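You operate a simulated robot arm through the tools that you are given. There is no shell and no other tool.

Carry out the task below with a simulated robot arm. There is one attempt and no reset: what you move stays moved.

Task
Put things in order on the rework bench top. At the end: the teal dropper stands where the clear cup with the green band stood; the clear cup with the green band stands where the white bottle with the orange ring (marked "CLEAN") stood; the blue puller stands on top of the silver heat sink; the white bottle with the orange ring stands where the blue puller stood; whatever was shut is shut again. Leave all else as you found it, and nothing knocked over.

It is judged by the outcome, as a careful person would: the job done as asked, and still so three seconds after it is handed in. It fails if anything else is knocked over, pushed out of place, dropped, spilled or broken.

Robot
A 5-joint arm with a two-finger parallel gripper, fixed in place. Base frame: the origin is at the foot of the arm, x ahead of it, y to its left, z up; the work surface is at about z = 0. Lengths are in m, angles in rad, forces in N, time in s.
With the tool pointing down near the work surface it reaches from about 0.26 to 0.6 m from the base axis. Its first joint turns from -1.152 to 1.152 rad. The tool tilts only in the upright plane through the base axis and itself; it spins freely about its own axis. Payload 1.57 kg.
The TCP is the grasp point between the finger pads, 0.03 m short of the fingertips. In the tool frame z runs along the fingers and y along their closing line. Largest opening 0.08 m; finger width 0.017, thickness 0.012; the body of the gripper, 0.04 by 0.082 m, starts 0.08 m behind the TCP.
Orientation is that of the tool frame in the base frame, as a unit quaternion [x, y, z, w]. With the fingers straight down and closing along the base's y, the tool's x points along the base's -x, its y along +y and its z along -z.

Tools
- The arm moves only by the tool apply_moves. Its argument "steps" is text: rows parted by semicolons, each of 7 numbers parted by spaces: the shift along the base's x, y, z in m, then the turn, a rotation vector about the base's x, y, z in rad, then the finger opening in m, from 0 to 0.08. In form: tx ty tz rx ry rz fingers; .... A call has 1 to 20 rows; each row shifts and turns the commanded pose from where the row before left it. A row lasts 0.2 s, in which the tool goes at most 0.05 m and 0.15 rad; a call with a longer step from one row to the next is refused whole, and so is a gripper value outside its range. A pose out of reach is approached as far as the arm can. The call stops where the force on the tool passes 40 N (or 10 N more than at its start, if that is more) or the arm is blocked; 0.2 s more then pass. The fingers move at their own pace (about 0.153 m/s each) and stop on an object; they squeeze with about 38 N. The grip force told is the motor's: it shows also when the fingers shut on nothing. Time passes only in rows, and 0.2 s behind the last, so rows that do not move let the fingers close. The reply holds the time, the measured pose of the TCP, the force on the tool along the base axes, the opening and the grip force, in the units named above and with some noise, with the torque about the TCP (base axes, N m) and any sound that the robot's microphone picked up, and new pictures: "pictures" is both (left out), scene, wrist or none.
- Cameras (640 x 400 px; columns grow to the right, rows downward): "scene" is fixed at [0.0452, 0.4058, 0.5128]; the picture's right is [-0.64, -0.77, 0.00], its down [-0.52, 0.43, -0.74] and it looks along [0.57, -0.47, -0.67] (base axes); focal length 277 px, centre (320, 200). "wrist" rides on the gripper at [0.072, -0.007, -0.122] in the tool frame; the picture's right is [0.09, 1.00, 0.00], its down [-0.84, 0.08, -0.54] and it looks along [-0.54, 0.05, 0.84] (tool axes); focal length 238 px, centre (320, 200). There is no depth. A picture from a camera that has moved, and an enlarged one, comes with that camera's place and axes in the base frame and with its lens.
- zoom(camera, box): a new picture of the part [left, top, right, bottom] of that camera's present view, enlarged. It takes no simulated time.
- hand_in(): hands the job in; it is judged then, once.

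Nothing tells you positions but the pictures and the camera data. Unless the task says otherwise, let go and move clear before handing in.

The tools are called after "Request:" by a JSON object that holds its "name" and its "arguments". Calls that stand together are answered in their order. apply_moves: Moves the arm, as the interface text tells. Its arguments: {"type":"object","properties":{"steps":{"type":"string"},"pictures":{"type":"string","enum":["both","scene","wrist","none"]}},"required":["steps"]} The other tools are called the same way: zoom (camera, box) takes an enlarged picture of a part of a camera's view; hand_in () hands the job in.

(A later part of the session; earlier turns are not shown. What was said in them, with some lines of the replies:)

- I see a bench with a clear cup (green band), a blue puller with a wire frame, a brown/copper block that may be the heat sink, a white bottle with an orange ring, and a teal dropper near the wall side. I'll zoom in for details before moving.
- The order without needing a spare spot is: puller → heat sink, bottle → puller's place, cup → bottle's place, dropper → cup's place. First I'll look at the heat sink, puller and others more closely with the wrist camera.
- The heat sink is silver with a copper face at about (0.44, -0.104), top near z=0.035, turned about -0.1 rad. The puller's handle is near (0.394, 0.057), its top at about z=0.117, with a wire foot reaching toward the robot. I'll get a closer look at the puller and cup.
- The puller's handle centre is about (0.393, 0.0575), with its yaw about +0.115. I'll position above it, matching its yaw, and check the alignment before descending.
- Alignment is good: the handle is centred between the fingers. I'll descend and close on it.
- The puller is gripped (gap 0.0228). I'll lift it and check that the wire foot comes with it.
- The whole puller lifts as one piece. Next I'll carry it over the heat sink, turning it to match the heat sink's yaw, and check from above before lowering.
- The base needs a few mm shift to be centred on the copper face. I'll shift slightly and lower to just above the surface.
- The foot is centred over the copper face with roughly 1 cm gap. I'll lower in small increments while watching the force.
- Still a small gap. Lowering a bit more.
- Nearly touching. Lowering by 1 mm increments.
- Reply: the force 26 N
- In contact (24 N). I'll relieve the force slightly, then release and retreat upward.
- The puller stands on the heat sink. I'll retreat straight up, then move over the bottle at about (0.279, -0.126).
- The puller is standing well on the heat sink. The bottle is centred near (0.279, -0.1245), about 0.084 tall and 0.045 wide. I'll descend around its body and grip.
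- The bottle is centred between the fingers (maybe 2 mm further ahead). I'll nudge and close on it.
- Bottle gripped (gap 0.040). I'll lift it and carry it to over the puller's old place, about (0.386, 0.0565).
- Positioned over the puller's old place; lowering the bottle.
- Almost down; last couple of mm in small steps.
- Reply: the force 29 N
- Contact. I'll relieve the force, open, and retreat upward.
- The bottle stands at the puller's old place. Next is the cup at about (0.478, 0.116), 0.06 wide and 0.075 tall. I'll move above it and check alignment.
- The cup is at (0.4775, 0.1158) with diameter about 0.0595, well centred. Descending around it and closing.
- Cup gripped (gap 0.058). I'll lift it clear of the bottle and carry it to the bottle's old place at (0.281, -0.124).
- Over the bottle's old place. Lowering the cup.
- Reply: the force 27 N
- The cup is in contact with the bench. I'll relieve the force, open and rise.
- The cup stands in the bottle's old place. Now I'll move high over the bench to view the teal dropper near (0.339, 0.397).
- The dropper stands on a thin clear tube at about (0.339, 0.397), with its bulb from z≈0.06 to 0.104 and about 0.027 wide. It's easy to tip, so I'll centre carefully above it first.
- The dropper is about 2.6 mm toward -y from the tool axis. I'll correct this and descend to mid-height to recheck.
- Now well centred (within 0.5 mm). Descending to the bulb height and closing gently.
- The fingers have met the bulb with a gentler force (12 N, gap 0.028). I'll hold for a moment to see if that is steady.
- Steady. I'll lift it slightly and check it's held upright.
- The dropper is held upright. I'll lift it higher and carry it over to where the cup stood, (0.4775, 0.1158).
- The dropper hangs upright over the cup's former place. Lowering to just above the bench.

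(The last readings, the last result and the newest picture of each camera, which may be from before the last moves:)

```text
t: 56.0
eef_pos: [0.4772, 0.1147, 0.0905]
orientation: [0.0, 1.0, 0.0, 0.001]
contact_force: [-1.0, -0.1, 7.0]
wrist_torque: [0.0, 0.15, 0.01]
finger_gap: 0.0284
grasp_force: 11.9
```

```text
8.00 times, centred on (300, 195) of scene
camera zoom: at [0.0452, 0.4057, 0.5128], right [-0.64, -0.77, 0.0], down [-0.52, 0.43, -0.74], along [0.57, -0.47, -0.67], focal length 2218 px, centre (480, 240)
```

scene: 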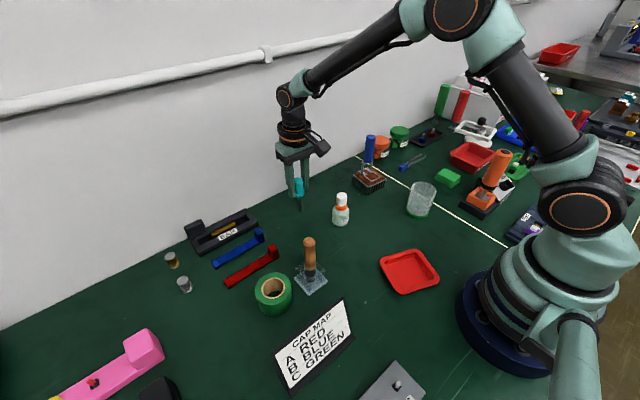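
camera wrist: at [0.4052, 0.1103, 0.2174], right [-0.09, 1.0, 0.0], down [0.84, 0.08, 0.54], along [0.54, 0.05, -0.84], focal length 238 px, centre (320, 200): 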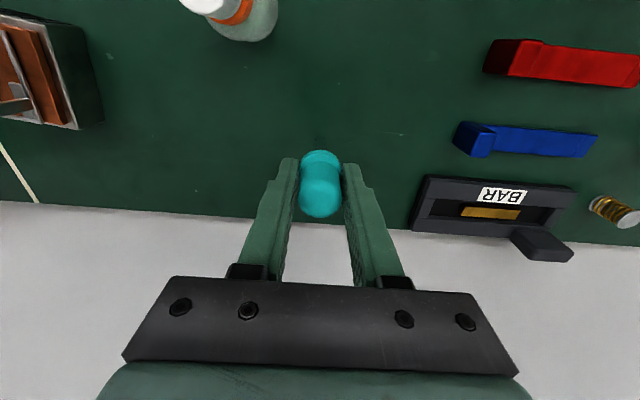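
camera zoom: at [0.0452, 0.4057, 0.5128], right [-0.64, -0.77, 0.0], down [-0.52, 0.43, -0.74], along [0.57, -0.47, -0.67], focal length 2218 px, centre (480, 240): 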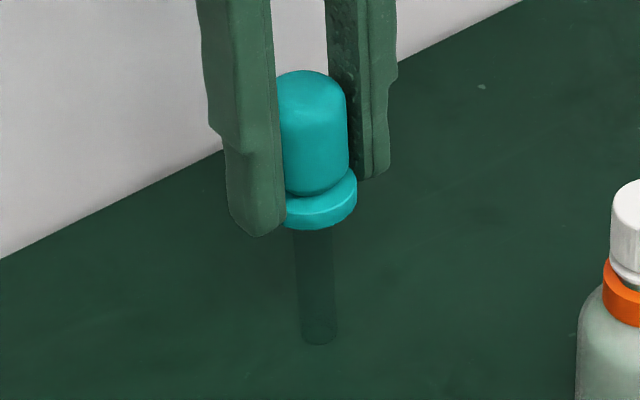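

Contact at 7 N, and the dropper looks upright. I'll relieve slightly and open the fingers slowly.

Request:
{"name": "apply_moves", "arguments": {"steps": "0 0 0.0005 0 0 0 0.018; 0 0 0 0 0 0 0.018; 0 0 0 0 0 0 0.022; 0 0 0 0 0 0 0.025; 0 0 0 0 0 0 0.027; 0 0 0 0 0 0 0.029; 0 0 0 0 0 0 0.031; 0 0 0 0 0 0 0.033; 0 0 0 0 0 0 0.036; 0 0 0 0 0 0 0.036", "pictures": "both"}}

Request:
{"name": "zoom", "arguments": {"camera": "scene", "box": [275, 170, 325, 220]}}

Request:
{"name": "zoom", "arguments": {"camera": "wrist", "box": [240, 80, 400, 220]}}

```text
t: 58.2
eef_pos: [0.4766, 0.1158, 0.0915]
orientation: [0.0, 1.0, 0.001, 0.0]
contact_force: [-0.5, 1.1, -0.7]
wrist_torque: [0.04, 0.0, -0.01]
finger_gap: 0.0359
grasp_force: 0.0
camera wrist: at [0.4048, 0.1104, 0.2133], right [-0.09, 1.0, 0.0], down [0.84, 0.08, 0.54], along [0.54, 0.05, -0.84], focal length 238 px, centre (320, 200)
```

scene: 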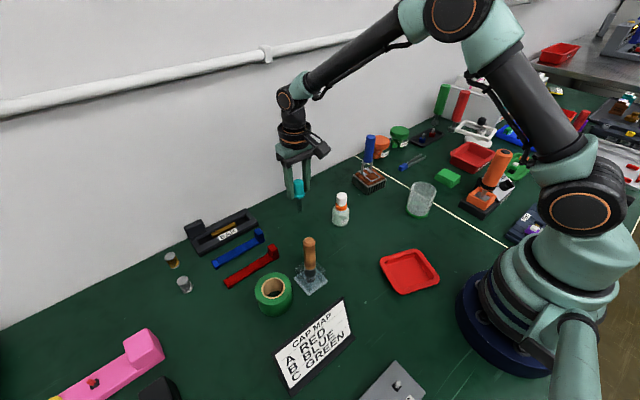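
wrist: 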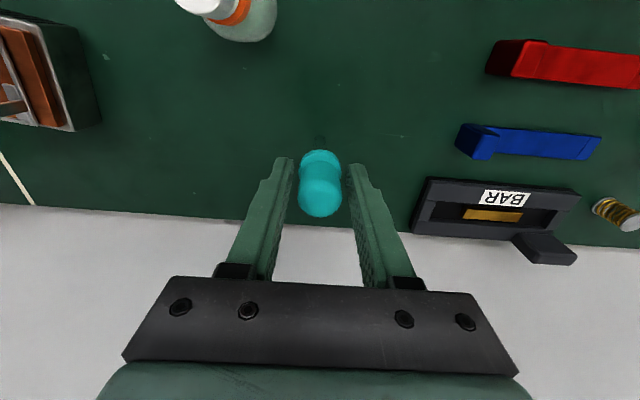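

```text
8.00 times, centred on (300, 195) of scene
camera zoom: at [0.0452, 0.4058, 0.5128], right [-0.64, -0.77, 0.0], down [-0.52, 0.43, -0.74], along [0.57, -0.47, -0.67], focal length 2218 px, centre (480, 240)
```

zoom: 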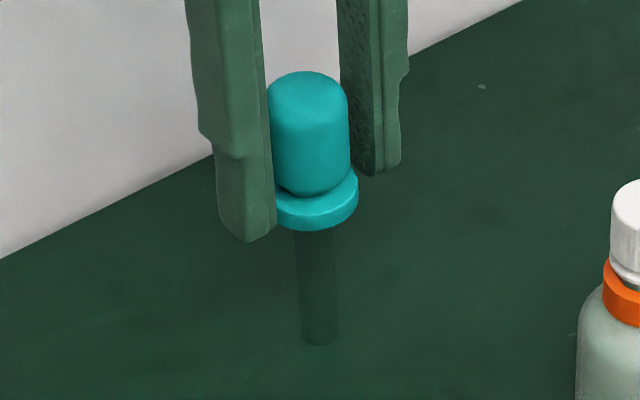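

```text
2.86 times, centred on (320, 150) of wrist
camera zoom: at [0.4048, 0.1104, 0.2133], right [-0.09, 1.0, 0.0], down [0.84, 0.08, 0.54], along [0.54, 0.05, -0.84], focal length 681 px, centre (320, 343)
```

zoom: 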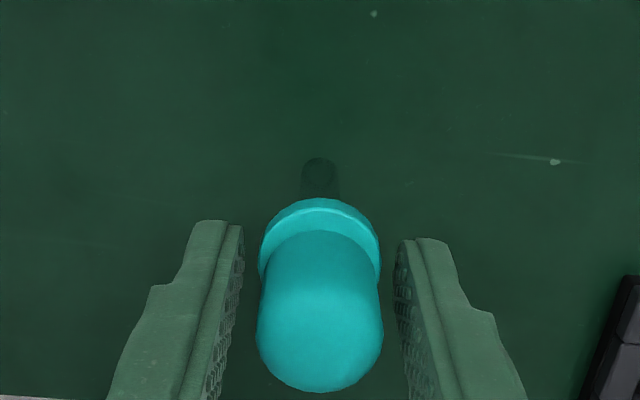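

The dropper stands on its own, upright. Opening wider and rising straight up, then checking everything.

Request:
{"name": "apply_moves", "arguments": {"steps": "0 0 0 0 0 0 0.05; 0 0 0 0 0 0 0.07; 0 0 0 0 0 0 0.07; 0 0 0.02 0 0 0 0.07; 0 0 0.03 0 0 0 0.07; 0 0 0.04 0 0 0 0.07; 0 0 0.04 0 0 0 0.08; -0.03 0 0.02 0 0 0 0.08; -0.04 -0.01 0.01 0 0 0 0.08; -0.04 -0.02 0 0 0 0 0.08; -0.02 -0.02 0 0 0 0 0.08; 0 0 0 0 0 0 0.08", "pictures": "both"}}

Request:
{"name": "zoom", "arguments": {"camera": "scene", "box": [270, 120, 460, 240]}}

Request:
{"name": "zoom", "arguments": {"camera": "scene", "box": [140, 200, 340, 330]}}

Request:
{"name": "zoom", "arguments": {"camera": "wrist", "box": [130, 20, 450, 240]}}

```text
t: 60.8
eef_pos: [0.3468, 0.0654, 0.2501]
orientation: [0.0, 1.0, 0.0, 0.0]
contact_force: [-0.6, 0.2, 0.0]
wrist_torque: [0.01, 0.03, -0.01]
finger_gap: 0.0801
grasp_force: 0.0
camera wrist: at [0.2745, 0.0601, 0.3735], right [-0.09, 1.0, 0.0], down [0.84, 0.08, 0.54], along [0.54, 0.05, -0.84], focal length 238 px, centre (320, 200)
```

scene: 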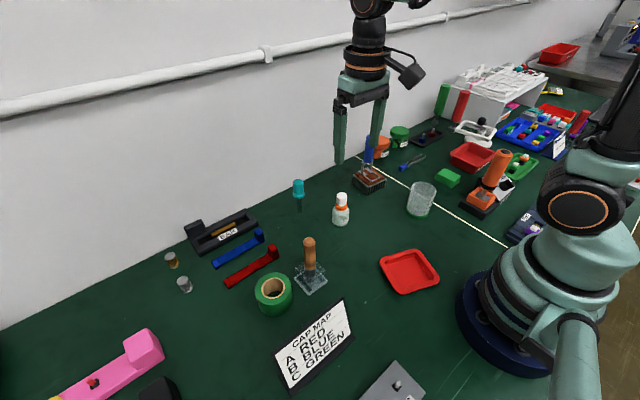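
wrist: 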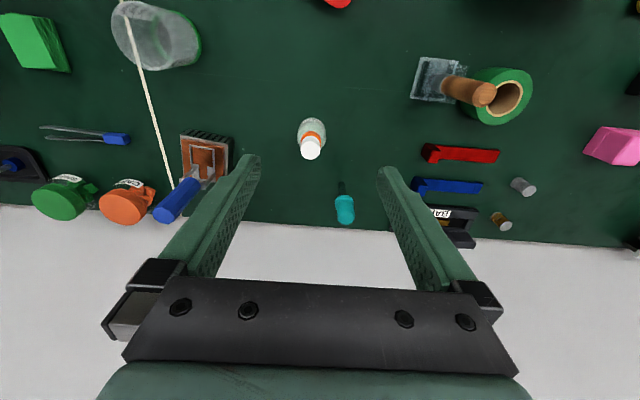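

```text
3.33 times, centred on (365, 180) of scene
camera zoom: at [0.0452, 0.4057, 0.5128], right [-0.64, -0.77, 0.0], down [-0.52, 0.43, -0.74], along [0.57, -0.47, -0.67], focal length 924 px, centre (170, 267)
```

zoom: 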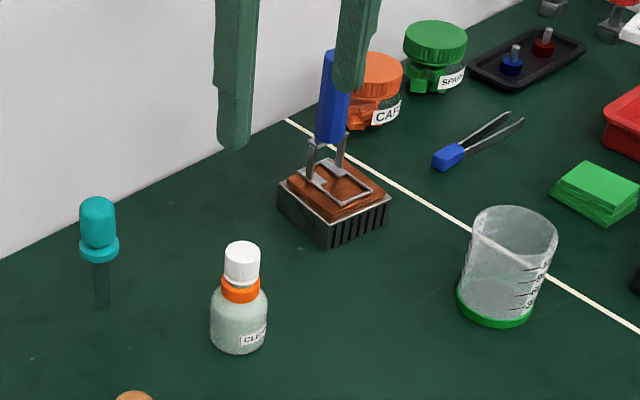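

```text
3.08 times, centred on (240, 265) of scene
camera zoom: at [0.0452, 0.4057, 0.5128], right [-0.64, -0.77, 0.0], down [-0.52, 0.43, -0.74], along [0.57, -0.47, -0.67], focal length 853 px, centre (566, 0)
```

zoom: 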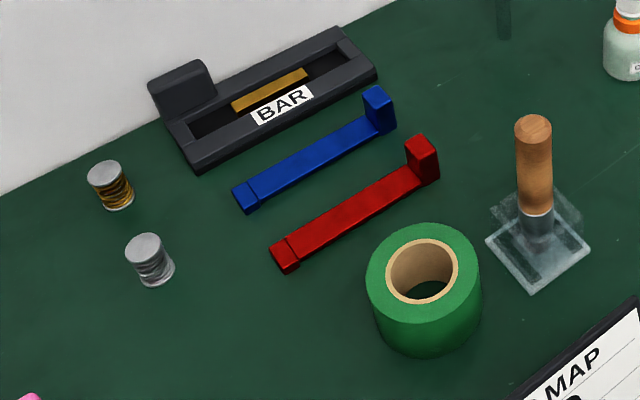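

```text
1.82 times, centred on (290, 130) of wrist
camera zoom: at [0.2745, 0.0601, 0.3735], right [-0.09, 1.0, 0.0], down [0.84, 0.08, 0.54], along [0.54, 0.05, -0.84], focal length 433 px, centre (374, 327)
```

zoom: 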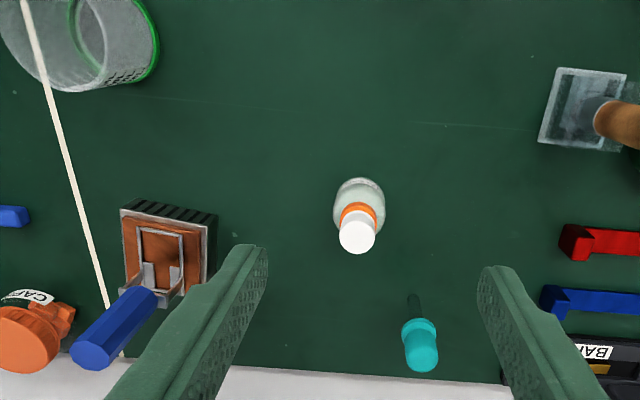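

Everything is in place and upright: the dropper is at the cup's old spot, the cup at the bottle's, the bottle at the puller's, and the puller on the heat sink. Nothing was opened, the other objects look undisturbed, and the gripper is empty and clear, so I'm handing in.

Request:
{"name": "hand_in", "arguments": {}}

```text
The job is handed in.
```

The bench is arranged as asked and the job is handed in. My last pictures show all four items upright, and I don't have the judge's result.

| Item | Now stands | Position (x, y) in m |
|---|---|---|
| Teal dropper | where the clear cup with the green band stood | about (0.477, 0.116) |
| Clear cup with the green band | where the white bottle stood | about (0.282, -0.124) |
| White bottle with the orange ring | where the blue puller stood | about (0.386, 0.057) |
| Blue puller | on top of the silver heat sink, on its copper face | about (0.439, -0.105) |

- **Bottle position:** the puller's handle stood off-centre on its wire foot. I set the bottle between the two, within about 8 mm of either reading of "where it stood".
- **Puller on the heat sink:** I turned it about 13° from how it stood, so its foot lines up with the copper face.
- **Shut items:** I opened nothing, and the bottle's cap stayed on throughout.
- **Everything else:** nothing else looks moved or knocked over in the final pictures. The gripper is empty and clear, about 0.25 m above the bench.
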